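You operate a simulated robot arm through the tools that you are given. There is no shell and no other tool. Be economical: measure what you need, move in short steps, check, and stop when the job is done.

You run a simulated two-armed robot. Do the job below in one go: nothing can be reset, and whatever is moved stays where it is left.

## Task
Grease the lever valve's flange, then open it, holding the bar still.
Fine: one hand on the bar, one on the lever; black brush, grease from the grey tin; the brush goes back on its rest. Set down upright: black brush. A coat counts when it lies all over at full strength: go over it till it gets no stronger.

The check looks at the end state, three seconds after you hand in, the way a careful person would. Anything else that was tipped, shoved, dropped, spilled or broken makes it a failure.

## Robot
Two 7-joint arms with two-finger parallel grippers on one trunk, on a base that drives. Base frame: it is fixed to the floor where the robot stands at the start and does not move with it; the origin is under the middle of the robot, x ahead of it, y to its left, z up. Units: m, degrees, N and s.
The left shoulder is at the start at [0.07, 0.163, 1.195], the right one opposite. With the tool pointing down near the work surface each hand reaches from about 0.38 to 0.88 m from the robot's upright axis, wherever it stands, measured 20 degrees to its own side. Places, roughly: grease tin [0.6, 0.1, 0.9]; valve lever [0.6, -0.4, 0.9]; valve wheel [0.6, -0.8, 0.9]. Payload 3.43 kg a hand.
Tool frame (each hand has its own): the origin (TCP) lies between the finger pads and is the grasp point; the fingertips stand 0.034 m ahead of it; z points along the fingers, y is the line along which they close. The gripper opens to 0.128 m. The fingers are 0.024 m wide and 0.012 m thick; the gripper's body (0.048 by 0.13 m) begins 0.096 m behind the TCP.
Orientation is told as [roll, pitch, yaw] about the base's x, y, z axes, in that order, counted from this pose: with the fingers straight down and closing along the base's y, the tool's x points along the base's -x, its y along +y and its z along -z.

## Interface
- The arms move only by the tool move_arm. It takes "left_steps", "right_steps" or both (then of equal length, played together; a hand with none holds still); each is a list of rows, each a list of 7 numbers: the shift along the tool's x, y, z in m, then the turn, a rotation vector about the tool's x, y, z in rad, then the opening in per cent of the stroke, from 0 (shut) to 100 (fully open). In form: [[x, y, z, wx, wy, wz, grip], ...]. A call has 1 to 10 rows; each row shifts and turns the commanded pose from where the row before left it, along the tool's axes as they then stand. A row lasts 0.2 s, in which the tool goes at most 0.05 m and 8.6 degrees; a call with a longer step from one row to the next is refused whole, and so is a gripper value outside its range. A pose out of reach is approached as far as the arm can. The call stops where the force on the tool passes 40 N (or 10 N more than at its start, if that is more) or the arm is blocked; 0.2 s more then pass. Each finger travels about 0.153 m/s and halts on what it meets, pressing with about 40 N; the grip force reading is that of the motor and also rises with nothing between the fingers. The clock runs only during rows and for 0.2 s after the last one: add rows that do not move to give the fingers time. It gives the time, the measured TCP pose, the force on the tool (base axes), the opening and the grip force at its end, in the units of the frame above (readings bear some noise), with the torque about the TCP (base axes, N m) and any sound that the robot's microphone picked up, and new pictures: "views" is both (left out), scene, wrist or none (wrist: the cameras of the hands that moved).
- Cameras (640 x 400 px; columns grow to the right, rows downward): "scene" is now at [0.1456, -0.028, 1.4302]; the picture's right is [-0.30, -0.95, 0.00], its down [-0.55, 0.17, -0.82] and it looks along [0.78, -0.25, -0.58] (base axes); focal length 247 px, centre (320, 200). "left" rides on the left gripper at [0.076, 0.011, -0.16] in its tool frame; the picture's right is [-0.15, 0.99, 0.00], its down [-0.88, -0.13, -0.46] and it looks along [-0.45, -0.07, 0.89] (tool axes); focal length 234 px, centre (320, 200). "right" rides on the right gripper at [0.076, -0.011, -0.16] in its tool frame; the picture's right is [0.15, 0.99, 0.00], its down [-0.88, 0.13, -0.46] and it looks along [-0.45, 0.07, 0.89] (tool axes); focal length 234 px, centre (320, 200). There is no depth. A picture from a camera that has moved, and an enlarged one, comes with that camera's place and axes in the base frame and with its lens. The place of the scene camera against the robot may be out by one fixed shift of up to 0.018 m in any direction.
- slide_trunk(by): slides the trunk up (or, below 0, down) by that many m; the arms and the scene camera ride with it, the base frame stays. It gives what a move gives, with no picture.
- base_move(legs): drives the robot by 1 to 6 legs, each [ahead, left, turn to the left] in m, m and degrees, along the robot's own axes; the way and the turn of a leg run together, so that a leg with both is an arc; at most 1.5 m and 180 degrees a leg. The arms and the cameras ride along, it lands a little off, and it stops where it bumps. It gives what a move gives, and a new picture of the scene camera.
- aim_head(pan, tilt): turns the head with the scene camera to pan (to the left, within 86 degrees either way) and tilt (down, from -29 to 69), counted from straight ahead of the robot. It gives what a move gives, and a new picture of the scene camera.
- zoom(camera, box): a new picture of the part [left, top, right, bottom] of that camera's present view, enlarged. It takes no simulated time.
- job_done(): hands the job in; it is judged then, once.

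Work in short steps. Places have to be worked out from the pictures, the camera data and where the tool is seen: move nearer, look again, correct. Check each grasp and each placing, and mend what went wrong. You have 120 turns and 260 pictures in all, those below and enlarged ones among them. Open the grippers and draw the arms clear of the work before you hand the job in, unless the task says otherwise.

The tools are called by a JSON object that holds its "name" and its "arguments". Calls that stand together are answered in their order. move_arm: Moves the arms, as the interface text tells. Its arguments: {"type":"object","properties":{"left_steps":{"type":"array","items":{"type":"array","items":{"type":"number"}}},"right_steps":{"type":"array","items":{"type":"array","items":{"type":"number"}}},"views":{"type":"string","enum":["both","scene","wrist","none"]}},"required":[]} The other tools are called the same way: slide_trunk (by) slides the trunk up or down; base_move (legs) drives the base; aim_head (pan, tilt) turns the head that bears the scene camera; zoom (camera, box) takes an enlarged picture of a part of a camera's view; job_done () hands the job in.

At the start:

```text
t: 0.0
left_tool_pos: [0.5179, 0.0637, 1.2883]
left_tool_rot: [0.0, 0.1, 0.1]
left_contact_force: [0.4, 0.4, 0.3]
left_torque: [-0.01, 0.0, 0.0]
left_width: 0.1282
left_gripper_force: 0.0
right_tool_pos: [0.4726, -0.3725, 1.2973]
right_tool_rot: [0.0, 0.0, -0.1]
right_contact_force: [-1.0, 0.4, -0.3]
right_torque: [-0.01, 0.02, -0.01]
right_width: 0.128
right_gripper_force: 0.1
trunk travel left (down, up): [-0.675, 0.265]
robot x, y, heading: [-0.0036, -0.0005, 0.0]
head pan, tilt: [-17.7, 35.1]
```

scene: 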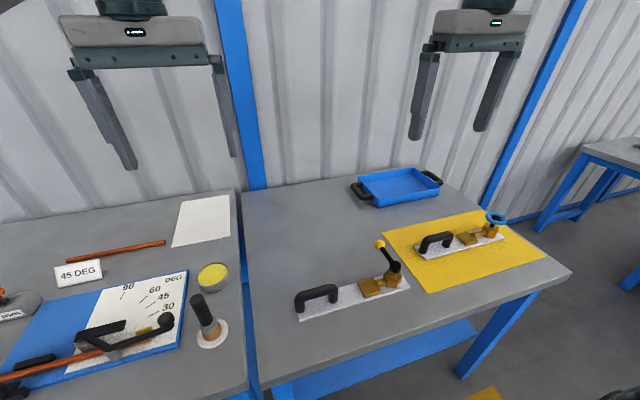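
right: 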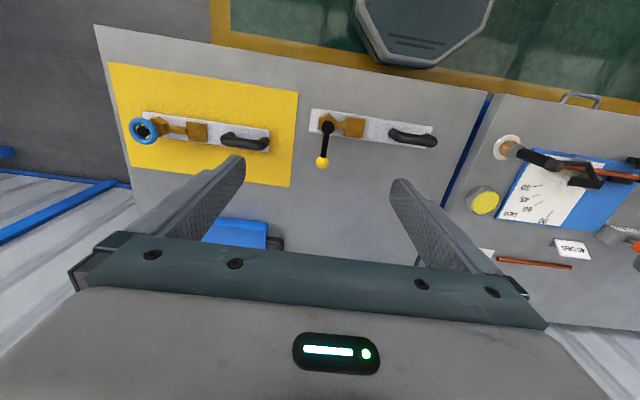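
left: 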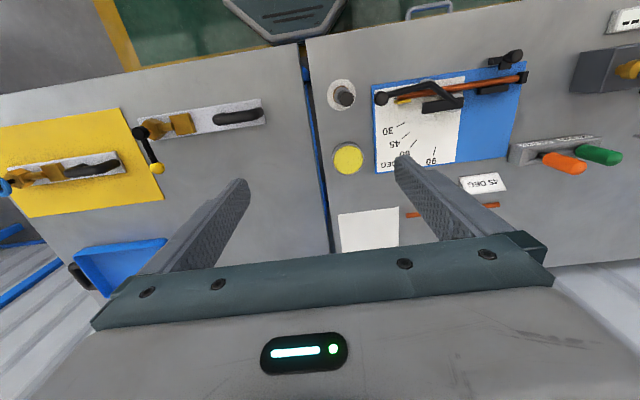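

The scene shows the lever valve with its bar handle, the brush on its rest and the tin (yellow grease). I'll zoom in on these first.

{"name": "zoom", "arguments": {"camera": "scene", "box": [280, 220, 440, 330]}}

{"name": "zoom", "arguments": {"camera": "scene", "box": [140, 240, 260, 360]}}

{"name": "zoom", "arguments": {"camera": "right", "box": [290, 90, 450, 190]}}

{"name": "zoom", "arguments": {"camera": "left", "box": [300, 50, 420, 200]}}

```text
3.64 times, centred on (360, 275) of scene
camera zoom: at [0.1456, -0.028, 1.4302], right [-0.3, -0.95, 0.0], down [-0.55, 0.17, -0.82], along [0.78, -0.25, -0.58], focal length 898 px, centre (174, -73)
```

zoom: 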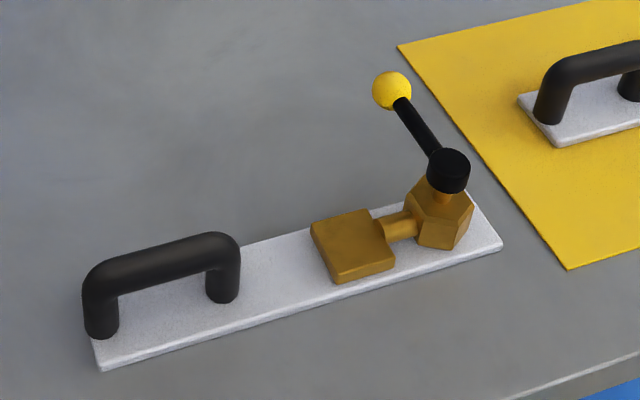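

```text
3.33 times, centred on (200, 300) of scene
camera zoom: at [0.1456, -0.028, 1.4302], right [-0.3, -0.95, 0.0], down [-0.55, 0.17, -0.82], along [0.78, -0.25, -0.58], focal length 824 px, centre (720, -133)
```

zoom: 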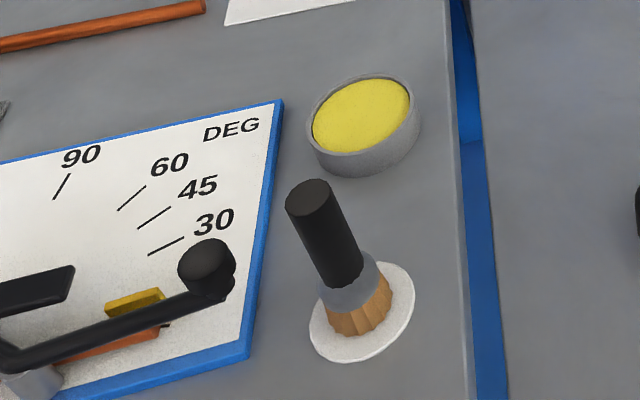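

```text
4.00 times, centred on (370, 140) of right
camera zoom: at [0.396, -0.3835, 1.4558], right [-0.15, 0.99, 0.0], down [0.88, 0.13, 0.46], along [0.45, 0.07, -0.89], focal length 937 px, centre (120, 440)
```

zoom: 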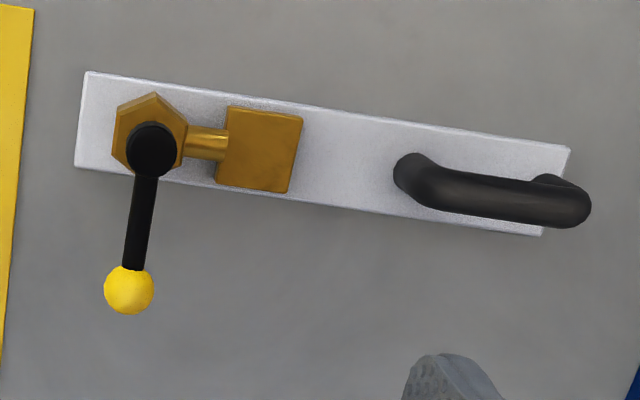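

```text
2.67 times, centred on (360, 125) of left
camera zoom: at [0.4418, 0.0742, 1.4469], right [0.15, 0.99, 0.0], down [0.88, -0.13, 0.46], along [0.45, -0.07, -0.89], focal length 624 px, centre (213, 400)
```

zoom: 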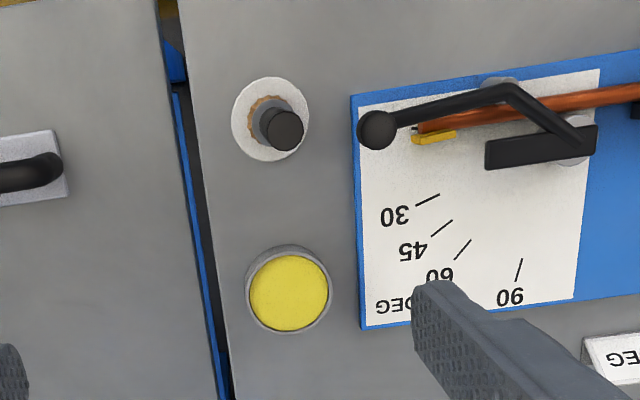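

Estimates: brush (0.48, 0.12), tin (0.63, 0.12), flange block (0.486, −0.28), lever hub (0.485, −0.35) with ball at about (0.57, −0.35, 0.905), bar y −0.19…−0.08. I drive a bit to the right so that both brush and valve are in easy reach of the left arm.

{"name": "base_move", "arguments": {"legs": [[0, -0.12, 0]]}}

```text
t: 1.2
left_tool_pos: [0.5179, -0.0576, 1.2875]
left_tool_rot: [-0.2, 0.0, 0.0]
left_contact_force: [-1.3, -0.5, 0.2]
left_torque: [0.01, -0.01, 0.02]
left_width: 0.1281
left_gripper_force: 0.1
right_tool_pos: [0.4714, -0.4911, 1.298]
right_tool_rot: [-0.1, 0.0, -0.1]
right_contact_force: [0.3, 0.1, 0.2]
right_torque: [-0.03, -0.03, 0.01]
right_width: 0.1277
right_gripper_force: 0.1
trunk travel left (down, up): [-0.675, 0.265]
robot x, y, heading: [-0.002, -0.1193, 0.0]
head pan, tilt: [-17.7, 35.1]
camera scene: at [0.1453, -0.1464, 1.4303], right [-0.3, -0.95, 0.0], down [-0.55, 0.17, -0.82], along [0.78, -0.25, -0.57], focal length 247 px, centre (320, 200)
```

scene: 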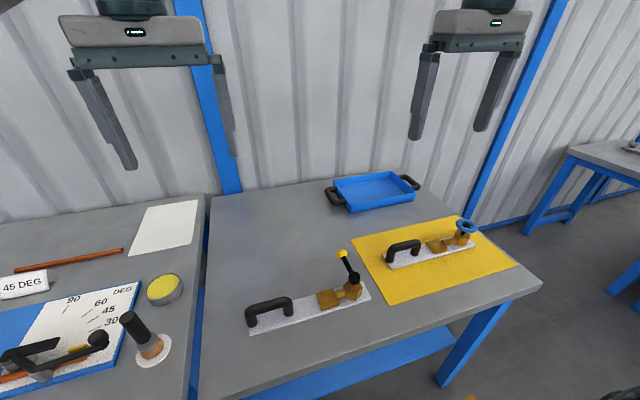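

Now I bring the left hand above the brush, half open, to view it from nearer.

{"name": "move_arm", "arguments": {"left_steps": [[0.0076, 0.0355, 0.0275, 0, 0, 0, 50], [0.0076, 0.0355, 0.0275, 0, 0, 0, 50], [0.0076, 0.0355, 0.0275, 0, 0, 0, 50], [0.0076, 0.0355, 0.0275, 0, 0, 0, 50], [0.0076, 0.0355, 0.0275, 0, 0, 0, 50]], "right_steps": [[0, 0.018, 0.04, 0, 0, 0, 100], [0, 0.018, 0.04, 0, 0, 0, 100], [0, 0.018, 0.04, 0, 0, 0, 100], [0, 0.018, 0.04, 0, 0, 0, 100], [0, 0.018, 0.04, 0, 0, 0, 100]]}}

```text
t: 2.4
left_tool_pos: [0.4783, 0.123, 1.1497]
left_tool_rot: [-0.2, -0.1, -0.1]
left_contact_force: [-0.4, 0.4, -0.3]
left_torque: [-0.03, 0.05, 0.02]
left_width: 0.0642
left_gripper_force: 0.1
right_tool_pos: [0.4734, -0.3999, 1.0986]
right_tool_rot: [-0.1, -0.1, -0.1]
right_contact_force: [-0.1, 0.2, -0.8]
right_torque: [-0.01, 0.01, 0.03]
right_width: 0.1282
right_gripper_force: 0.1
trunk travel left (down, up): [-0.675, 0.265]
robot x, y, heading: [0.0017, -0.121, 0.0]
head pan, tilt: [-17.7, 35.1]
camera scene: at [0.1464, -0.1449, 1.4303], right [-0.31, -0.95, 0.0], down [-0.55, 0.17, -0.82], along [0.78, -0.25, -0.58], focal length 247 px, centre (320, 200)
camera right: at [0.3971, -0.4094, 1.2578], right [-0.15, 0.99, 0.0], down [0.88, 0.13, 0.45], along [0.45, 0.06, -0.89], focal length 234 px, centre (320, 200)
camera left: at [0.4033, 0.1348, 1.3075], right [0.15, 0.99, 0.0], down [0.88, -0.13, 0.46], along [0.45, -0.07, -0.89], focal length 234 px, centre (320, 200)
```

scene: 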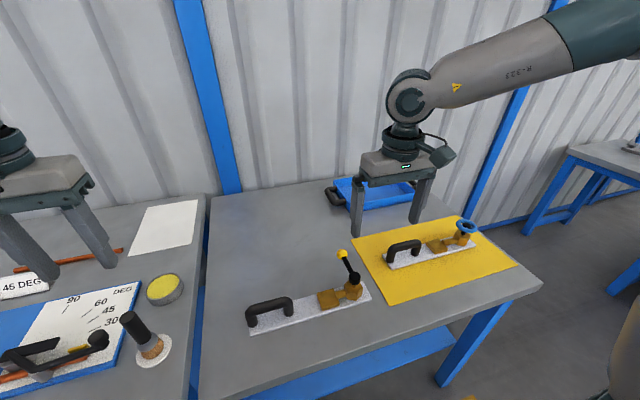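
right: 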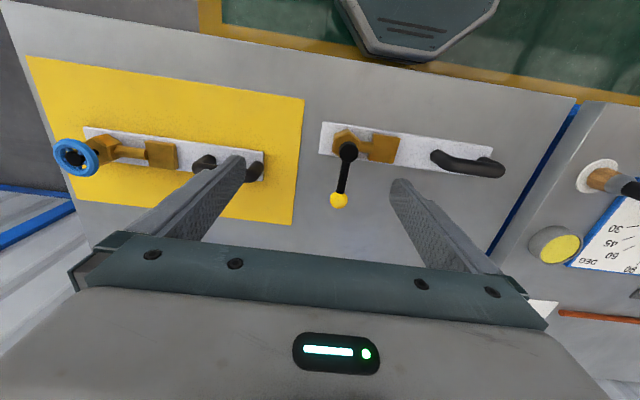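
left: 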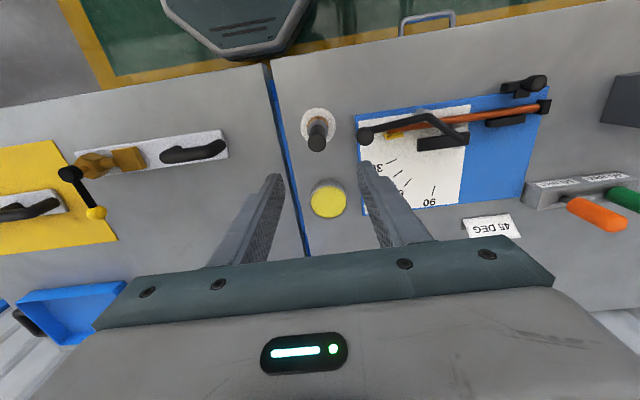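

I zoom into the valve and the brush from these nearer views.

{"name": "zoom", "arguments": {"camera": "right", "box": [310, 110, 420, 220]}}

{"name": "zoom", "arguments": {"camera": "left", "box": [280, 90, 380, 220]}}

{"name": "zoom", "arguments": {"camera": "left", "box": [50, 120, 240, 230]}}

{"name": "zoom", "arguments": {"camera": "scene", "box": [300, 230, 380, 320]}}

```text
3.64 times, centred on (365, 165) of right
camera zoom: at [0.3971, -0.4094, 1.2578], right [-0.15, 0.99, 0.0], down [0.88, 0.13, 0.45], along [0.45, 0.06, -0.89], focal length 852 px, centre (156, 327)
```

zoom: 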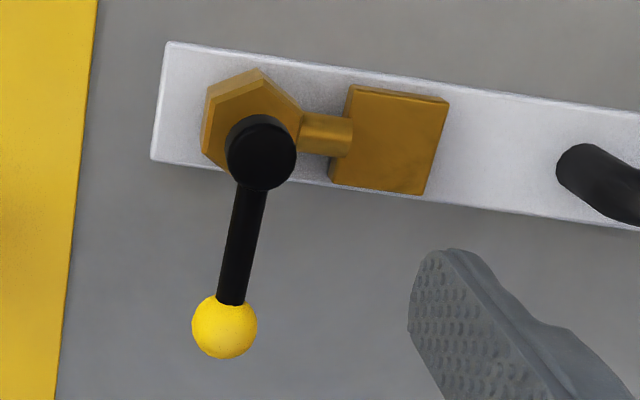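

```text
3.08 times, centred on (330, 155) of left
camera zoom: at [0.4033, 0.1348, 1.3075], right [0.15, 0.99, 0.0], down [0.88, -0.13, 0.46], along [0.45, -0.07, -0.89], focal length 720 px, centre (289, 338)
```

zoom: 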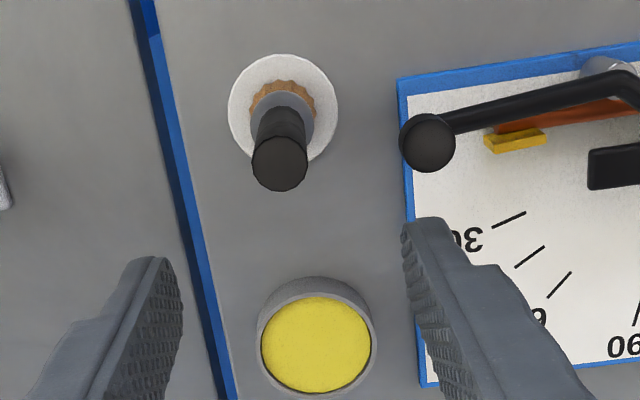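

```text
3.37 times, centred on (145, 175) of left
camera zoom: at [0.4033, 0.1348, 1.3075], right [0.15, 0.99, 0.0], down [0.88, -0.13, 0.46], along [0.45, -0.07, -0.89], focal length 789 px, centre (910, 284)
```

zoom: 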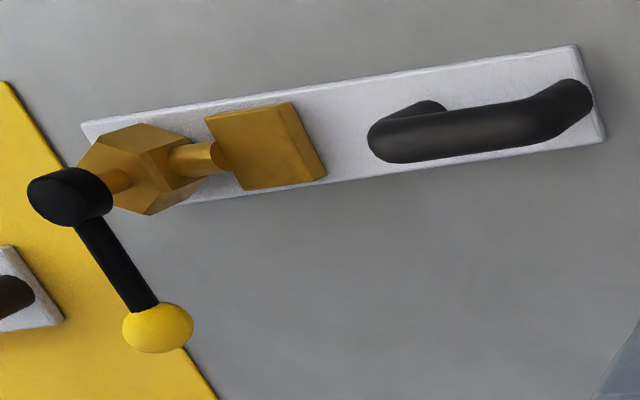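

```text
4.44 times, centred on (340, 275) of scene
camera zoom: at [0.1464, -0.1449, 1.4303], right [-0.31, -0.95, 0.0], down [-0.55, 0.17, -0.82], along [0.78, -0.25, -0.58], focal length 1098 px, centre (231, -133)
```

zoom: 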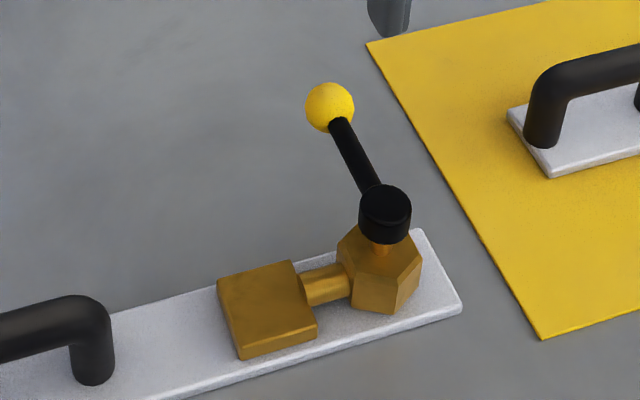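

The brush stands at about (0.481, 0.118) with its top at z≈0.97. I lower the left hand around its black handle without closing.

{"name": "move_arm", "arguments": {"left_steps": [[-0.003, -0.005, 0.03, 0, 0, 0, 50], [0, 0, 0.04, 0, 0, 0, 50], [0, 0, 0.04, 0, 0, 0, 50], [0, 0, 0.04, 0, 0, 0, 50], [0, 0, 0.03, 0, 0, 0, 50], [0, 0, 0.023, 0, 0, 0, 50]], "views": "both"}}

```text
t: 3.8
left_tool_pos: [0.4856, 0.1159, 0.9471]
left_tool_rot: [0.0, -0.1, 0.0]
left_contact_force: [-0.7, 0.3, -0.8]
left_torque: [0.04, -0.01, -0.02]
left_width: 0.0642
left_gripper_force: 0.1
right_tool_pos: [0.4725, -0.4008, 1.0994]
right_tool_rot: [0.0, 0.1, -0.1]
right_contact_force: [0.7, 0.3, -0.6]
right_torque: [0.02, -0.04, 0.0]
right_width: 0.1282
right_gripper_force: 0.1
trunk travel left (down, up): [-0.675, 0.265]
robot x, y, heading: [-0.0002, -0.1207, -0.3]
head pan, tilt: [-17.7, 35.1]
camera scene: at [0.1454, -0.1472, 1.4303], right [-0.31, -0.95, 0.0], down [-0.55, 0.18, -0.82], along [0.78, -0.25, -0.58], focal length 247 px, centre (320, 200)
camera left: at [0.4092, 0.1269, 1.1065], right [0.15, 0.99, 0.0], down [0.88, -0.13, 0.46], along [0.45, -0.07, -0.89], focal length 234 px, centre (320, 200)
```

scene: 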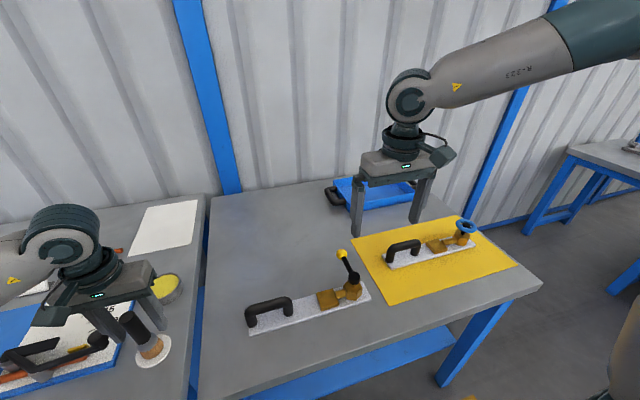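
left: 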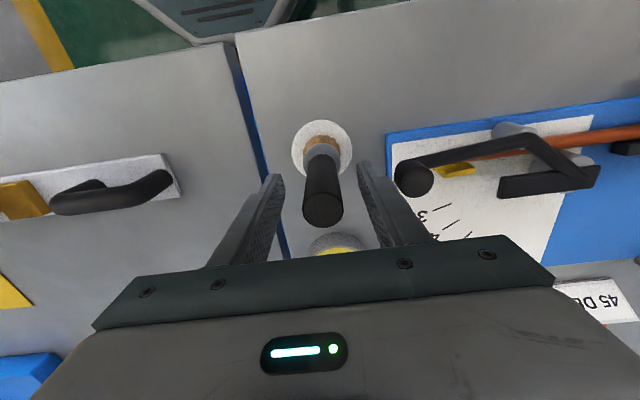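

The handle is centred between the fingers. I close the left gripper, giving it time.

{"name": "move_arm", "arguments": {"left_steps": [[0.002, 0, 0.004, 0, 0, 0, 30], [0, 0, 0, 0, 0, 0, 10], [0, 0, 0, 0, 0, 0, 0], [0, 0, 0, 0, 0, 0, 0], [0, 0, 0, 0, 0, 0, 0]], "views": "wrist"}}

```text
t: 5.0
left_tool_pos: [0.4833, 0.1143, 0.9431]
left_tool_rot: [0.0, 0.1, -0.1]
left_contact_force: [-0.2, 0.0, -0.4]
left_torque: [0.05, 0.0, -0.01]
left_width: 0.0247
left_gripper_force: 39.9
right_tool_pos: [0.4727, -0.4017, 1.0989]
right_tool_rot: [0.0, 0.1, 0.0]
right_contact_force: [-0.2, 0.0, 0.7]
right_torque: [0.0, 0.0, -0.02]
right_width: 0.1279
right_gripper_force: 0.0
trunk travel left (down, up): [-0.675, 0.265]
robot x, y, heading: [-0.0, -0.1163, -0.1]
head pan, tilt: [-17.7, 35.1]
camera left: at [0.4065, 0.1264, 1.1026], right [0.15, 0.99, 0.0], down [0.88, -0.13, 0.46], along [0.45, -0.07, -0.89], focal length 234 px, centre (320, 200)
```

left: 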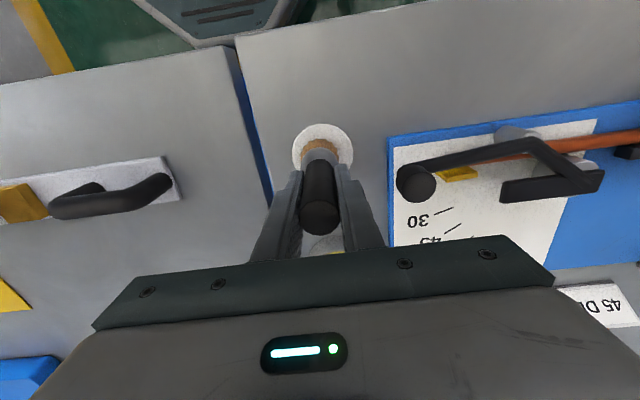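

Grip is solid (24.7 mm). I lift straight up 0.10 m and check the brush came along.

{"name": "move_arm", "arguments": {"left_steps": [[0, 0, -0.02, 0, 0, 0, 0], [0, 0, -0.04, 0, 0, 0, 0], [0, 0, -0.04, 0, 0, 0, 0], [-0.03, 0.001, 0, 0, 0, 0, 0], [-0.04, 0, 0, 0, 0, 0, 0], [-0.04, 0, 0, 0, 0, 0, 0], [-0.037, 0, 0, 0, 0, 0, 0], [0, 0, 0, 0, 0, 0, 0]]}}

```text
t: 6.8
left_tool_pos: [0.6279, 0.1149, 1.0433]
left_tool_rot: [0.0, -0.1, 0.0]
left_contact_force: [0.6, -0.4, -0.4]
left_torque: [-0.06, 0.0, -0.02]
left_width: 0.0248
left_gripper_force: 40.4
right_tool_pos: [0.4711, -0.4014, 1.0992]
right_tool_rot: [0.0, -0.1, -0.1]
right_contact_force: [0.0, 0.0, 0.5]
right_torque: [0.01, -0.04, -0.02]
right_width: 0.128
right_gripper_force: 0.1
trunk travel left (down, up): [-0.675, 0.265]
robot x, y, heading: [-0.0037, -0.1187, -0.3]
head pan, tilt: [-17.7, 35.1]
camera scene: at [0.1447, -0.1471, 1.4303], right [-0.3, -0.95, 0.0], down [-0.55, 0.18, -0.82], along [0.78, -0.25, -0.57], focal length 247 px, centre (320, 200)
camera left: at [0.5516, 0.1271, 1.2023], right [0.15, 0.99, 0.0], down [0.88, -0.13, 0.46], along [0.45, -0.07, -0.89], focal length 234 px, centre (320, 200)
```

scene: 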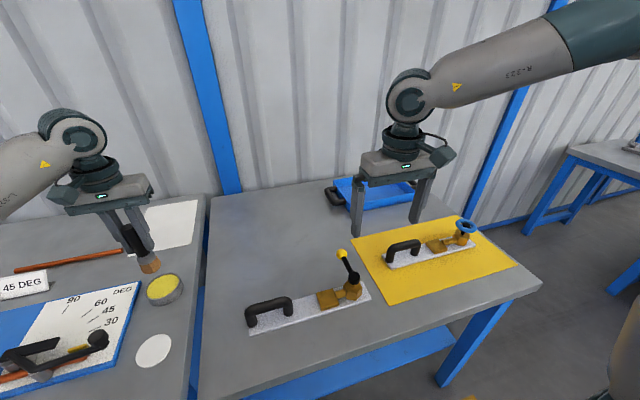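
left: 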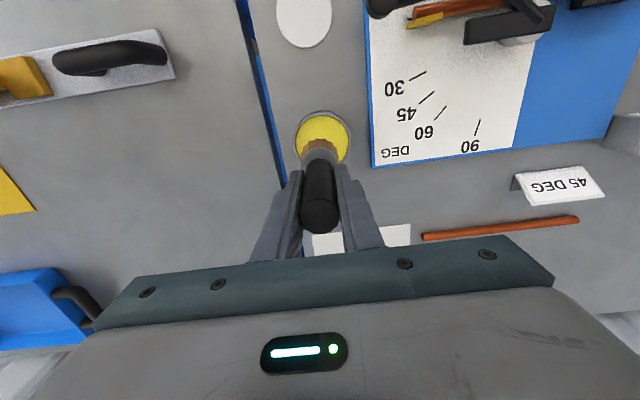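

The brush is off its rest and over the tin (tin ≈ (0.626, 0.119)). I lower it slowly toward the grease.

{"name": "move_arm", "arguments": {"left_steps": [[0, 0.002, 0.03, 0, 0, 0, 0], [0, 0, 0.02, 0, 0, 0, 0], [0, 0, 0.01, 0, 0, 0, 0], [0, 0, 0.006, 0, 0, 0, 0], [0, 0, 0, 0, 0, 0, 0]]}}

{"name": "zoom", "arguments": {"camera": "scene", "box": [90, 210, 210, 320]}}

```text
t: 8.0
left_tool_pos: [0.6293, 0.1192, 0.9771]
left_tool_rot: [0.0, 0.0, 0.0]
left_contact_force: [-0.5, -0.6, -0.7]
left_torque: [-0.01, 0.02, 0.0]
left_width: 0.0245
left_gripper_force: 40.1
right_tool_pos: [0.4725, -0.4009, 1.099]
right_tool_rot: [0.0, -0.1, -0.1]
right_contact_force: [-0.9, 0.0, -0.5]
right_torque: [0.01, -0.01, -0.05]
right_width: 0.1281
right_gripper_force: 0.0
trunk travel left (down, up): [-0.675, 0.265]
robot x, y, heading: [0.0022, -0.1194, -0.1]
head pan, tilt: [-17.7, 35.1]
camera scene: at [0.1454, -0.1477, 1.4302], right [-0.31, -0.95, 0.0], down [-0.55, 0.18, -0.82], along [0.78, -0.25, -0.58], focal length 247 px, centre (320, 200)
camera left: at [0.5524, 0.1302, 1.1358], right [0.15, 0.99, 0.0], down [0.88, -0.13, 0.46], along [0.45, -0.07, -0.89], focal length 234 px, centre (320, 200)
```

scene: 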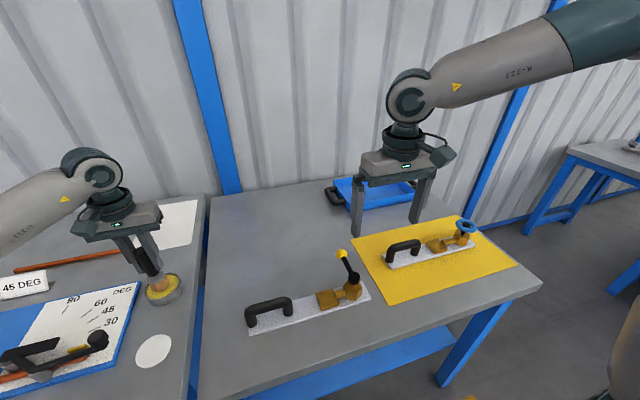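
left: 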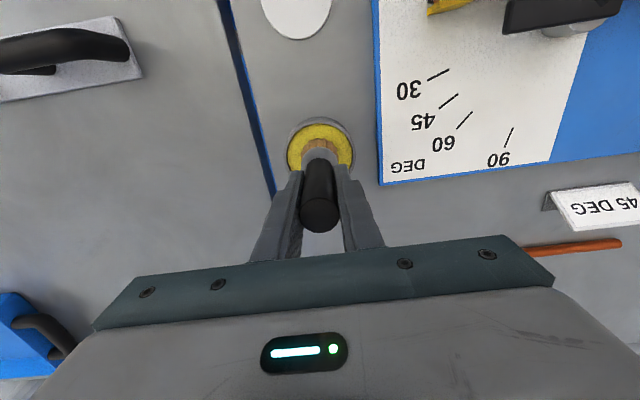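

```text
3.64 times, centred on (150, 265) of scene
camera zoom: at [0.1454, -0.1477, 1.4302], right [-0.31, -0.95, 0.0], down [-0.55, 0.18, -0.82], along [0.78, -0.25, -0.58], focal length 898 px, centre (938, -36)
```

zoom: 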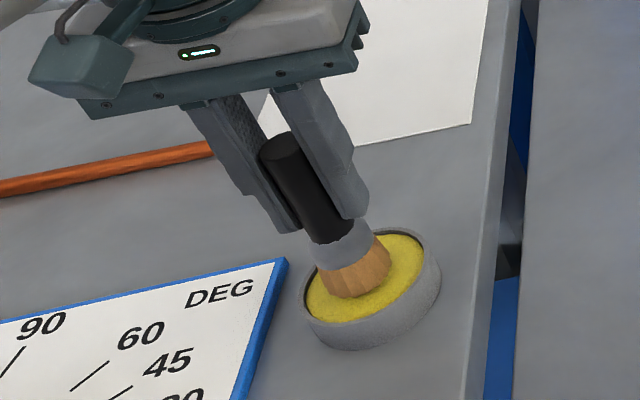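

The bristles are at the grease surface, no force yet. I lower a little further, gently, dwell and look.

{"name": "move_arm", "arguments": {"left_steps": [[0, 0, 0.003, 0, 0, 0, 0], [0, 0, 0.003, 0, 0, 0, 0], [0, 0, 0.002, 0, 0, 0, 0], [0, 0, 0, 0, 0, 0, 0]], "views": "none"}}

{"name": "zoom", "arguments": {"camera": "scene", "box": [90, 210, 210, 320]}}

```text
t: 9.0
left_tool_pos: [0.629, 0.1182, 0.9698]
left_tool_rot: [0.0, 0.0, -0.1]
left_contact_force: [1.7, 1.9, 9.4]
left_torque: [0.44, 0.0, -0.02]
left_width: 0.0246
left_gripper_force: 40.4
right_tool_pos: [0.4721, -0.4016, 1.0995]
right_tool_rot: [-0.1, 0.0, -0.1]
right_contact_force: [-0.8, -0.5, 0.3]
right_torque: [0.03, -0.05, -0.01]
right_width: 0.1282
right_gripper_force: 0.1
trunk travel left (down, up): [-0.675, 0.265]
robot x, y, heading: [0.0026, -0.1223, -0.2]
head pan, tilt: [-17.7, 35.1]
```

```text
3.64 times, centred on (150, 265) of scene
camera zoom: at [0.1446, -0.1478, 1.4305], right [-0.31, -0.95, 0.0], down [-0.55, 0.18, -0.82], along [0.78, -0.25, -0.57], focal length 898 px, centre (938, -36)
```

zoom: 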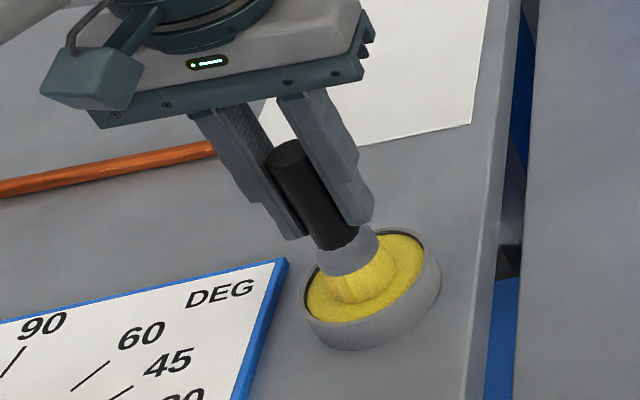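

Bristles are yellow now (9 N contact). I lift out, move the right hand aside, and carry the brush toward the flange at a safe height.

{"name": "move_arm", "arguments": {"left_steps": [[0, 0, -0.02, 0, 0, 0, 0], [0, 0, -0.04, 0, 0, 0, 0], [0, 0, -0.04, 0, 0, 0, 0], [0, 0, -0.02, 0, 0, 0, 0], [0, 0, 0, 0, 0, 0, 0]], "right_steps": [[0, -0.04, -0.02, 0, 0, 0, 100], [0, -0.04, -0.02, 0, 0, 0, 100], [0, -0.04, -0.02, 0, 0, 0, 100], [0, -0.04, -0.02, 0, 0, 0, 100], [0, -0.04, -0.02, 0, 0, 0, 100]], "views": "none"}}

{"name": "move_arm", "arguments": {"left_steps": [[0.015, -0.044, 0, 0, 0, 0, 0], [0.015, -0.044, 0, 0, 0, 0, 0], [0.016, -0.044, 0, 0, 0, 0, 0], [0.016, -0.044, 0, 0, 0, 0, 0], [0.016, -0.044, 0, 0, 0, 0, 0], [0.016, -0.044, 0, 0, 0, 0, 0], [0.016, -0.044, 0, 0, 0, 0, 0], [0.016, -0.044, 0, 0, 0, 0, 0], [0.015, -0.044, 0, 0, 0, 0, 0], [0, 0, 0, 0, 0, 0, 0]]}}

```text
t: 10.2
left_tool_pos: [0.6276, 0.1198, 1.0889]
left_tool_rot: [0.0, -0.1, 0.1]
left_contact_force: [0.5, -0.3, -0.7]
left_torque: [0.03, -0.01, -0.01]
left_width: 0.0247
left_gripper_force: 39.9
right_tool_pos: [0.4713, -0.6003, 1.1978]
right_tool_rot: [0.0, 0.0, 0.0]
right_contact_force: [-0.2, 0.1, 0.3]
right_torque: [0.02, 0.01, -0.01]
right_width: 0.1281
right_gripper_force: 0.1
trunk travel left (down, up): [-0.675, 0.265]
robot x, y, heading: [-0.0002, -0.1178, 0.1]
head pan, tilt: [-17.7, 35.1]
```

```text
t: 12.4
left_tool_pos: [0.4838, -0.2789, 1.0903]
left_tool_rot: [-0.1, 0.0, 0.1]
left_contact_force: [0.4, 0.9, -0.3]
left_torque: [-0.05, 0.02, 0.01]
left_width: 0.0247
left_gripper_force: 40.1
right_tool_pos: [0.4729, -0.5981, 1.1977]
right_tool_rot: [-0.1, 0.0, -0.1]
right_contact_force: [-0.1, 0.6, 0.9]
right_torque: [-0.01, -0.02, -0.03]
right_width: 0.1282
right_gripper_force: 0.0
trunk travel left (down, up): [-0.675, 0.265]
robot x, y, heading: [-0.0024, -0.1162, -0.1]
head pan, tilt: [-17.7, 35.1]
camera scene: at [0.1459, -0.1462, 1.4302], right [-0.3, -0.95, 0.0], down [-0.55, 0.17, -0.82], along [0.78, -0.25, -0.58], focal length 247 px, centre (320, 200)
camera left: at [0.4086, -0.2673, 1.2487], right [0.15, 0.99, 0.0], down [0.88, -0.13, 0.46], along [0.45, -0.07, -0.89], focal length 234 px, centre (320, 200)
```

scene: 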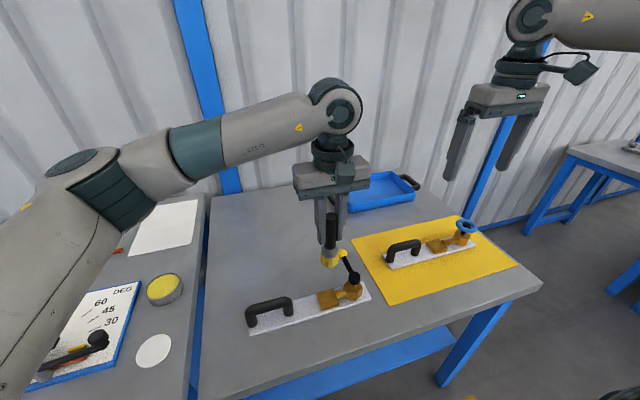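
left: 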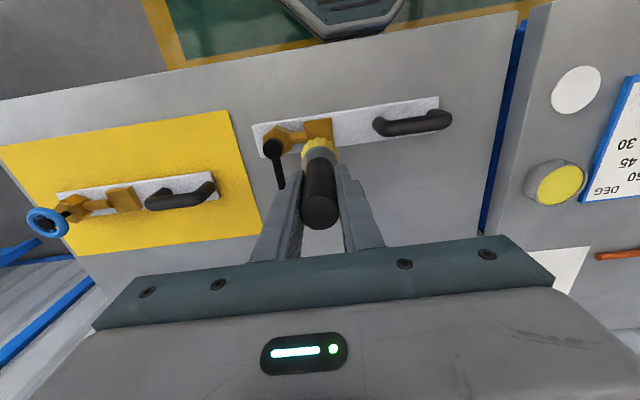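

Brush is above the flange. I lower to just above it and check alignment.

{"name": "move_arm", "arguments": {"left_steps": [[-0.003, 0, 0.03, 0, 0, 0, 0], [0, 0, 0.03, 0, 0, 0, 0], [0, 0, 0.03, 0, 0, 0, 0], [0, 0, 0.015, 0, 0, 0, 0], [0, 0, 0, 0, 0, 0, 0]]}}

{"name": "zoom", "arguments": {"camera": "scene", "box": [280, 220, 400, 330]}}

{"name": "zoom", "arguments": {"camera": "left", "box": [230, 80, 410, 220]}}

```text
t: 13.6
left_tool_pos: [0.4888, -0.28, 0.9846]
left_tool_rot: [0.0, 0.0, -0.1]
left_contact_force: [-0.4, 0.5, -1.0]
left_torque: [0.01, -0.02, 0.01]
left_width: 0.0246
left_gripper_force: 40.1
right_tool_pos: [0.4711, -0.5984, 1.1986]
right_tool_rot: [0.0, 0.0, -0.1]
right_contact_force: [0.9, 0.5, -0.2]
right_torque: [0.02, 0.01, 0.04]
right_width: 0.1279
right_gripper_force: 0.0
trunk travel left (down, up): [-0.675, 0.265]
robot x, y, heading: [-0.0006, -0.1194, -0.2]
head pan, tilt: [-17.7, 35.1]
camera scene: at [0.1452, -0.1476, 1.4303], right [-0.31, -0.95, 0.0], down [-0.55, 0.18, -0.82], along [0.78, -0.25, -0.58], focal length 247 px, centre (320, 200)
camera left: at [0.413, -0.2683, 1.1432], right [0.15, 0.99, 0.0], down [0.88, -0.13, 0.46], along [0.45, -0.07, -0.89], focal length 234 px, centre (320, 200)
```

scene: 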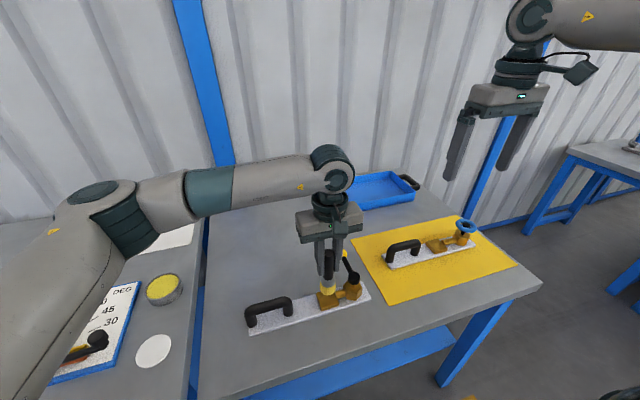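
left: 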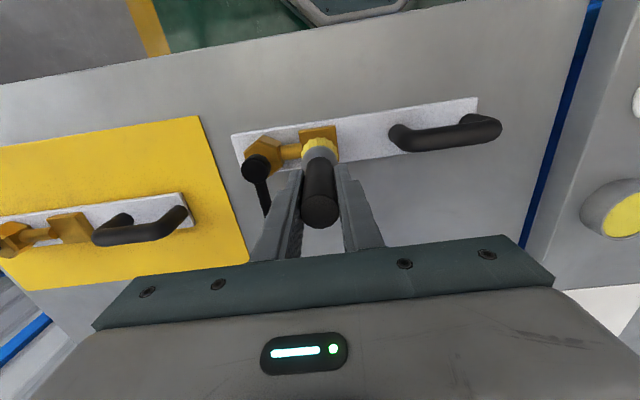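

```text
3.64 times, centred on (340, 275) of scene
camera zoom: at [0.1452, -0.1476, 1.4303], right [-0.31, -0.95, 0.0], down [-0.55, 0.18, -0.82], along [0.78, -0.25, -0.58], focal length 898 px, centre (247, -73)
```

zoom: 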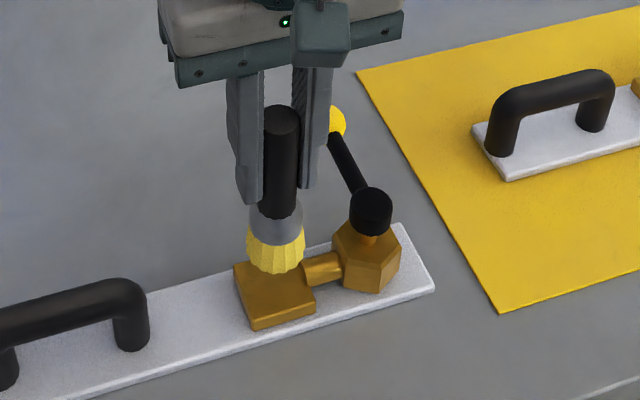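

```text
2.86 times, centred on (320, 150) of left
camera zoom: at [0.413, -0.2683, 1.1432], right [0.15, 0.99, 0.0], down [0.88, -0.13, 0.46], along [0.45, -0.07, -0.89], focal length 669 px, centre (320, 343)
```

zoom: 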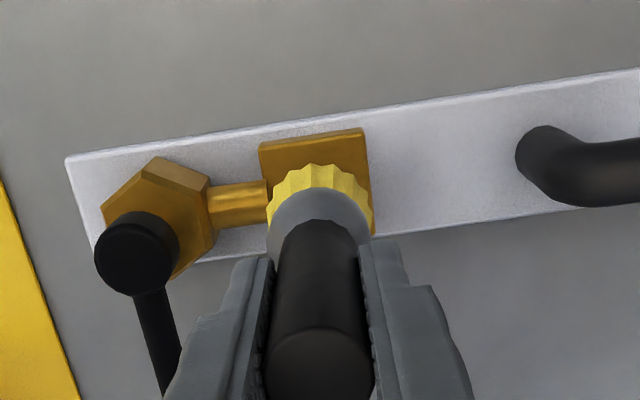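

The flange spans about x 0.464–0.512, y −0.304…−0.259, centre (0.488, −0.281); brush is centred. I press down gently until contact.

{"name": "move_arm", "arguments": {"left_steps": [[0, 0, 0.01, 0, 0, 0, 0], [0, 0, 0.006, 0, 0, 0, 0], [0, 0, 0.003, 0, 0, 0, 0], [0, 0, 0, 0, 0, 0, 0]], "views": "none"}}

{"name": "zoom", "arguments": {"camera": "scene", "box": [280, 220, 400, 330]}}

```text
t: 14.6
left_tool_pos: [0.4886, -0.2787, 0.9643]
left_tool_rot: [0.1, 0.0, 0.1]
left_contact_force: [0.1, -0.5, -1.4]
left_torque: [0.05, -0.02, 0.0]
left_width: 0.0245
left_gripper_force: 39.7
right_tool_pos: [0.471, -0.5994, 1.1984]
right_tool_rot: [-0.1, 0.0, -0.1]
right_contact_force: [-0.4, 0.9, 0.3]
right_torque: [0.02, -0.01, 0.0]
right_width: 0.128
right_gripper_force: 0.0
trunk travel left (down, up): [-0.675, 0.265]
robot x, y, heading: [0.0025, -0.1206, -0.2]
head pan, tilt: [-17.7, 35.1]
```

```text
3.64 times, centred on (340, 275) of scene
camera zoom: at [0.1454, -0.1477, 1.4302], right [-0.31, -0.95, 0.0], down [-0.55, 0.18, -0.82], along [0.78, -0.25, -0.58], focal length 898 px, centre (247, -73)
```

zoom: 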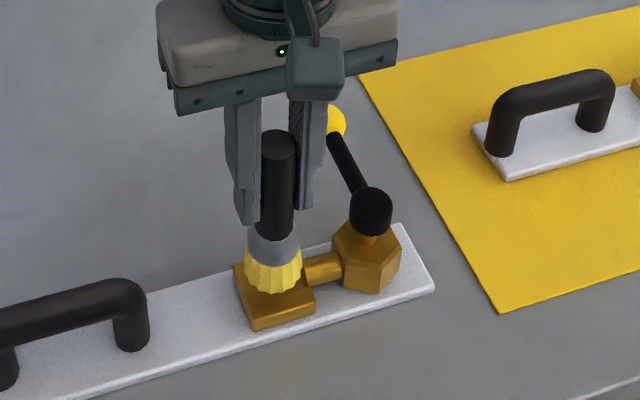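

No contact yet at TCP z≈0.964. I continue down in small steps.

{"name": "move_arm", "arguments": {"left_steps": [[0, 0, 0.002, 0, 0, 0, 0], [0, 0, 0.002, 0, 0, 0, 0], [0, 0, 0.002, 0, 0, 0, 0], [0, 0, 0, 0, 0, 0, 0]], "views": "none"}}

{"name": "zoom", "arguments": {"camera": "scene", "box": [280, 220, 400, 330]}}

```text
t: 15.6
left_tool_pos: [0.4893, -0.2769, 0.9595]
left_tool_rot: [0.0, 0.0, 0.0]
left_contact_force: [0.6, 0.3, 0.0]
left_torque: [0.03, -0.02, 0.05]
left_width: 0.0247
left_gripper_force: 40.0
right_tool_pos: [0.4717, -0.5978, 1.1981]
right_tool_rot: [0.0, 0.0, -0.1]
right_contact_force: [-0.9, -0.1, 0.6]
right_torque: [0.04, 0.01, 0.0]
right_width: 0.1279
right_gripper_force: 0.0
trunk travel left (down, up): [-0.675, 0.265]
robot x, y, heading: [-0.0025, -0.1201, -0.2]
head pan, tilt: [-17.7, 35.1]
```

```text
3.64 times, centred on (340, 275) of scene
camera zoom: at [0.1454, -0.1477, 1.4302], right [-0.31, -0.95, 0.0], down [-0.55, 0.18, -0.82], along [0.78, -0.25, -0.58], focal length 898 px, centre (247, -73)
```

zoom: 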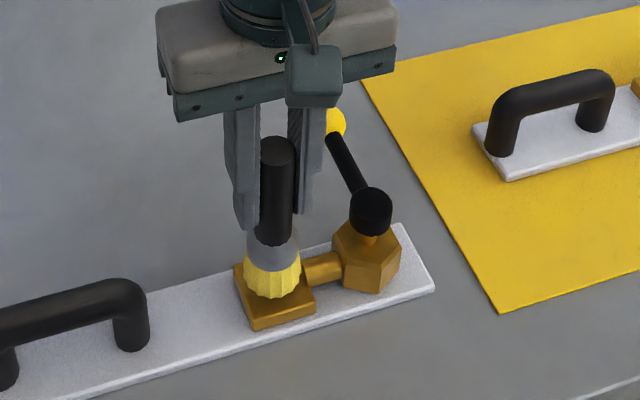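

{"name": "move_arm", "arguments": {"left_steps": [[0, 0, 0.0015, 0, 0, 0, 0], [0, 0, 0.0015, 0, 0, 0, 0], [0, 0, 0.001, 0, 0, 0, 0], [0, 0, 0, 0, 0, 0, 0]], "views": "none"}}

{"name": "zoom", "arguments": {"camera": "scene", "box": [300, 240, 380, 320]}}

```text
t: 16.6
left_tool_pos: [0.4894, -0.2784, 0.9544]
left_tool_rot: [0.0, 0.0, 0.0]
left_contact_force: [-1.5, 0.5, -0.9]
left_torque: [0.06, 0.0, 0.03]
left_width: 0.0248
left_gripper_force: 40.2
right_tool_pos: [0.4708, -0.5989, 1.1972]
right_tool_rot: [0.0, 0.0, -0.2]
right_contact_force: [0.0, 0.5, 0.4]
right_torque: [-0.01, 0.01, -0.03]
right_width: 0.1281
right_gripper_force: 0.1
trunk travel left (down, up): [-0.675, 0.265]
robot x, y, heading: [-0.0004, -0.118, 0.1]
head pan, tilt: [-17.7, 35.1]
```

```text
5.00 times, centred on (340, 280) of scene
camera zoom: at [0.1455, -0.1477, 1.4302], right [-0.31, -0.95, 0.0], down [-0.55, 0.18, -0.82], along [0.78, -0.25, -0.58], focal length 1235 px, centre (220, -200)
```

zoom: 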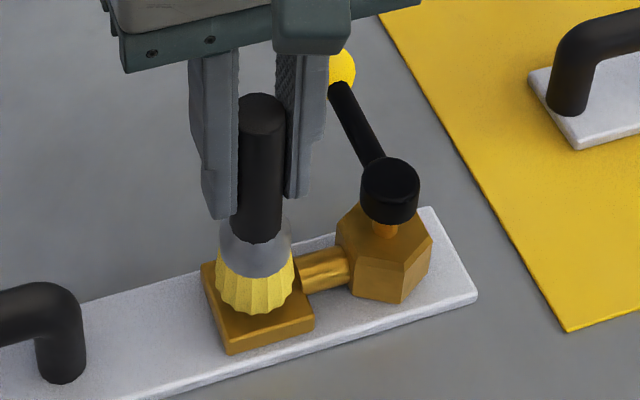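

{"name": "move_arm", "arguments": {"left_steps": [[0, 0, 0.0015, 0, 0, 0, 0], [0, 0, 0.0015, 0, 0, 0, 0], [0, 0, 0.001, 0, 0, 0, 0], [0, 0, 0, 0, 0, 0, 0]], "views": "none"}}

{"name": "zoom", "arguments": {"camera": "scene", "box": [300, 240, 380, 320]}}

```text
t: 17.6
left_tool_pos: [0.4902, -0.2779, 0.95]
left_tool_rot: [0.0, 0.0, 0.0]
left_contact_force: [0.4, 1.0, -1.4]
left_torque: [0.01, -0.02, -0.01]
left_width: 0.0247
left_gripper_force: 39.9
right_tool_pos: [0.472, -0.5991, 1.1987]
right_tool_rot: [-0.1, 0.1, -0.1]
right_contact_force: [0.2, 0.0, -0.7]
right_torque: [-0.02, 0.01, 0.03]
right_width: 0.1279
right_gripper_force: 0.0
trunk travel left (down, up): [-0.675, 0.265]
robot x, y, heading: [-0.0007, -0.118, -0.1]
head pan, tilt: [-17.7, 35.1]
```

```text
5.00 times, centred on (340, 280) of scene
camera zoom: at [0.1455, -0.1477, 1.4302], right [-0.31, -0.95, 0.0], down [-0.55, 0.18, -0.82], along [0.78, -0.25, -0.58], focal length 1235 px, centre (220, -200)
```

zoom: 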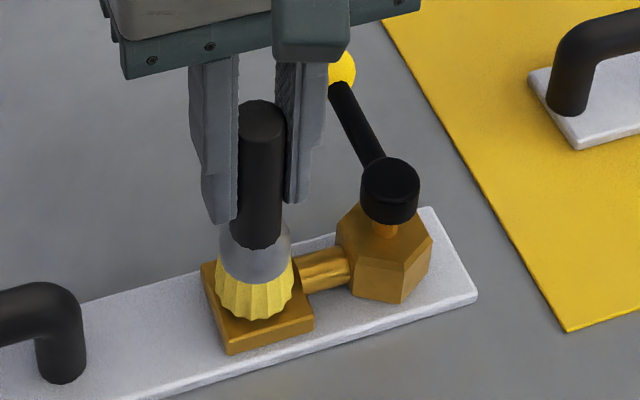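

Still free; continue slowly.

{"name": "move_arm", "arguments": {"left_steps": [[0, 0, 0.0015, 0, 0, 0, 0], [0, 0, 0.0015, 0, 0, 0, 0], [0, 0, 0.001, 0, 0, 0, 0], [0, 0, 0, 0, 0, 0, 0]], "views": "none"}}

{"name": "zoom", "arguments": {"camera": "scene", "box": [300, 240, 380, 320]}}

```text
t: 18.6
left_tool_pos: [0.4898, -0.2785, 0.9477]
left_tool_rot: [0.0, 0.0, 0.0]
left_contact_force: [-0.4, -0.2, -0.9]
left_torque: [0.02, 0.01, 0.0]
left_width: 0.0246
left_gripper_force: 40.3
right_tool_pos: [0.4714, -0.5984, 1.1987]
right_tool_rot: [-0.1, 0.0, -0.1]
right_contact_force: [-0.9, -0.8, -0.8]
right_torque: [0.01, 0.0, 0.0]
right_width: 0.128
right_gripper_force: 0.1
trunk travel left (down, up): [-0.675, 0.265]
robot x, y, heading: [-0.0013, -0.1196, -0.2]
head pan, tilt: [-17.7, 35.1]
```

```text
5.00 times, centred on (340, 280) of scene
camera zoom: at [0.1454, -0.1477, 1.4302], right [-0.31, -0.95, 0.0], down [-0.55, 0.18, -0.82], along [0.78, -0.25, -0.58], focal length 1235 px, centre (220, -200)
```

zoom: 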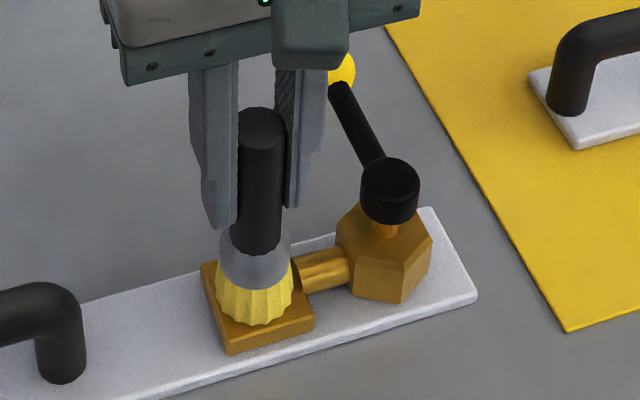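

{"name": "move_arm", "arguments": {"left_steps": [[0, 0, 0.0015, 0, 0, 0, 0], [0, 0, 0.0015, 0, 0, 0, 0], [0, 0, 0.001, 0, 0, 0, 0], [0, 0, 0, 0, 0, 0, 0]], "views": "none"}}

{"name": "zoom", "arguments": {"camera": "scene", "box": [300, 240, 380, 320]}}

```text
t: 19.6
left_tool_pos: [0.4898, -0.2775, 0.9472]
left_tool_rot: [-0.1, -0.3, 0.0]
left_contact_force: [6.5, -1.5, 24.4]
left_torque: [-0.26, -0.24, 0.07]
left_width: 0.025
left_gripper_force: 39.4
right_tool_pos: [0.4708, -0.5979, 1.1988]
right_tool_rot: [0.0, -0.1, -0.2]
right_contact_force: [0.1, 0.2, -0.4]
right_torque: [0.01, 0.03, -0.01]
right_width: 0.128
right_gripper_force: 0.0
trunk travel left (down, up): [-0.675, 0.265]
robot x, y, heading: [0.0012, -0.117, -0.2]
head pan, tilt: [-17.7, 35.1]
```

```text
5.00 times, centred on (340, 280) of scene
camera zoom: at [0.1439, -0.147, 1.4306], right [-0.31, -0.95, 0.0], down [-0.55, 0.18, -0.82], along [0.78, -0.25, -0.57], focal length 1235 px, centre (220, -200)
```

zoom: 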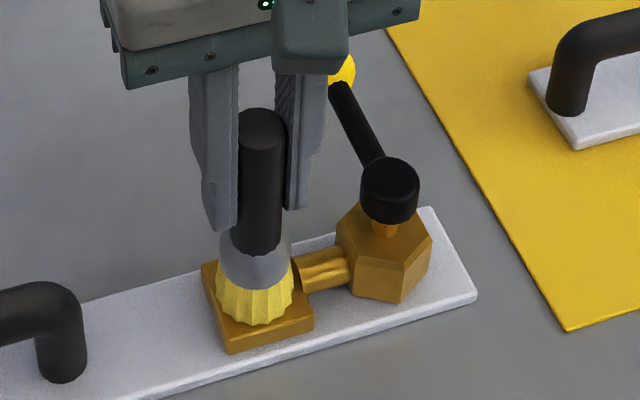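

Contact (24 N – a bit hard) at about z=0.947. I back off, lift by 2 cm and see what the touch left.

{"name": "move_arm", "arguments": {"left_steps": [[0, 0, -0.01, 0, 0, 0, 0], [0.03, 0, -0.02, 0, 0, 0, 0], [0.03, 0, -0.01, 0, 0, 0, 0], [0, 0, 0, 0, 0, 0, 0]], "views": "none"}}

{"name": "zoom", "arguments": {"camera": "scene", "box": [290, 240, 390, 320]}}

{"name": "zoom", "arguments": {"camera": "left", "box": [230, 80, 410, 220]}}

```text
t: 20.6
left_tool_pos: [0.4309, -0.2777, 0.9849]
left_tool_rot: [0.0, 0.0, 0.0]
left_contact_force: [-0.2, 0.6, -1.5]
left_torque: [0.05, 0.0, 0.01]
left_width: 0.025
left_gripper_force: 40.3
right_tool_pos: [0.4725, -0.5996, 1.198]
right_tool_rot: [0.0, 0.0, -0.1]
right_contact_force: [-0.3, 0.5, 0.1]
right_torque: [0.01, 0.04, 0.05]
right_width: 0.1278
right_gripper_force: 0.1
trunk travel left (down, up): [-0.675, 0.265]
robot x, y, heading: [-0.0006, -0.1188, 0.3]
head pan, tilt: [-17.7, 35.1]
```

```text
5.00 times, centred on (340, 280) of scene
camera zoom: at [0.146, -0.1476, 1.4301], right [-0.3, -0.95, 0.0], down [-0.55, 0.18, -0.82], along [0.78, -0.25, -0.58], focal length 1235 px, centre (220, -200)
```

zoom: 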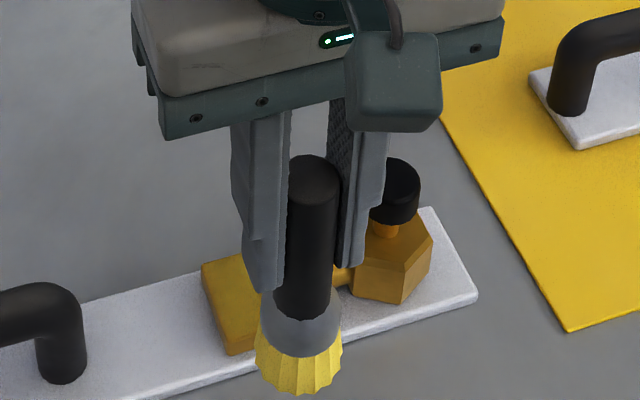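

```text
2.86 times, centred on (320, 150) of left
camera zoom: at [0.355, -0.2674, 1.1423], right [0.15, 0.99, 0.0], down [0.88, -0.13, 0.46], along [0.45, -0.07, -0.89], focal length 669 px, centre (320, 343)
```

zoom: 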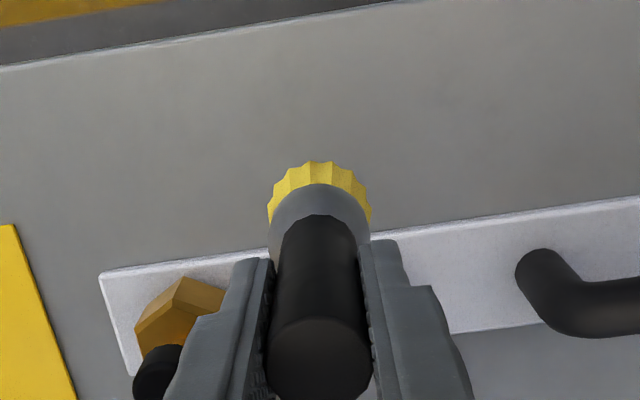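

The flange is hidden from here. I return and brush over it in gentle slow strokes covering ±12 mm, monitoring the force.

{"name": "move_arm", "arguments": {"left_steps": [[-0.03, -0.015, 0, 0, 0, 0, 0], [-0.018, 0, 0.02, 0, 0, 0, 0], [0, 0, 0.0165, 0, 0, 0, 0], [0, 0, 0.0018, 0, 0, 0, 0], [0, 0.012, 0, 0, 0, 0, 0], [0, 0.012, 0, 0, 0, 0, 0]], "views": "none"}}

{"name": "zoom", "arguments": {"camera": "scene", "box": [290, 240, 390, 320]}}

```text
t: 22.0
left_tool_pos: [0.4781, -0.2692, 0.9473]
left_tool_rot: [-0.1, -0.2, -0.1]
left_contact_force: [-0.5, -9.9, 32.4]
left_torque: [-0.89, 0.22, -0.03]
left_width: 0.0247
left_gripper_force: 39.8
right_tool_pos: [0.4686, -0.5991, 1.1992]
right_tool_rot: [0.0, -0.1, -0.1]
right_contact_force: [-0.4, -0.6, -0.4]
right_torque: [-0.01, 0.0, -0.02]
right_width: 0.128
right_gripper_force: 0.1
trunk travel left (down, up): [-0.675, 0.265]
robot x, y, heading: [0.0001, -0.1202, 0.2]
head pan, tilt: [-17.7, 35.1]
```

```text
5.00 times, centred on (340, 280) of scene
camera zoom: at [0.1426, -0.1473, 1.4307], right [-0.31, -0.95, 0.0], down [-0.55, 0.18, -0.82], along [0.78, -0.25, -0.57], focal length 1235 px, centre (220, -200)
```

zoom: 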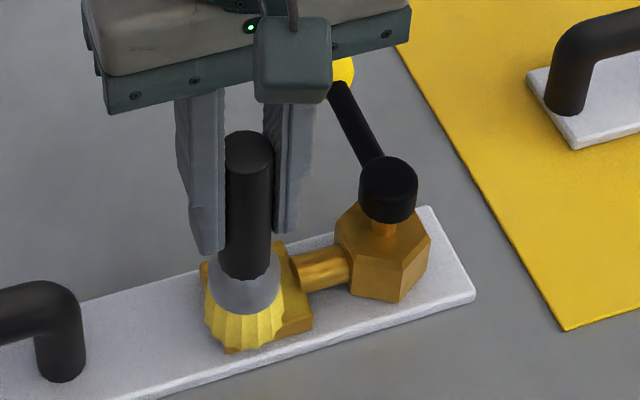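

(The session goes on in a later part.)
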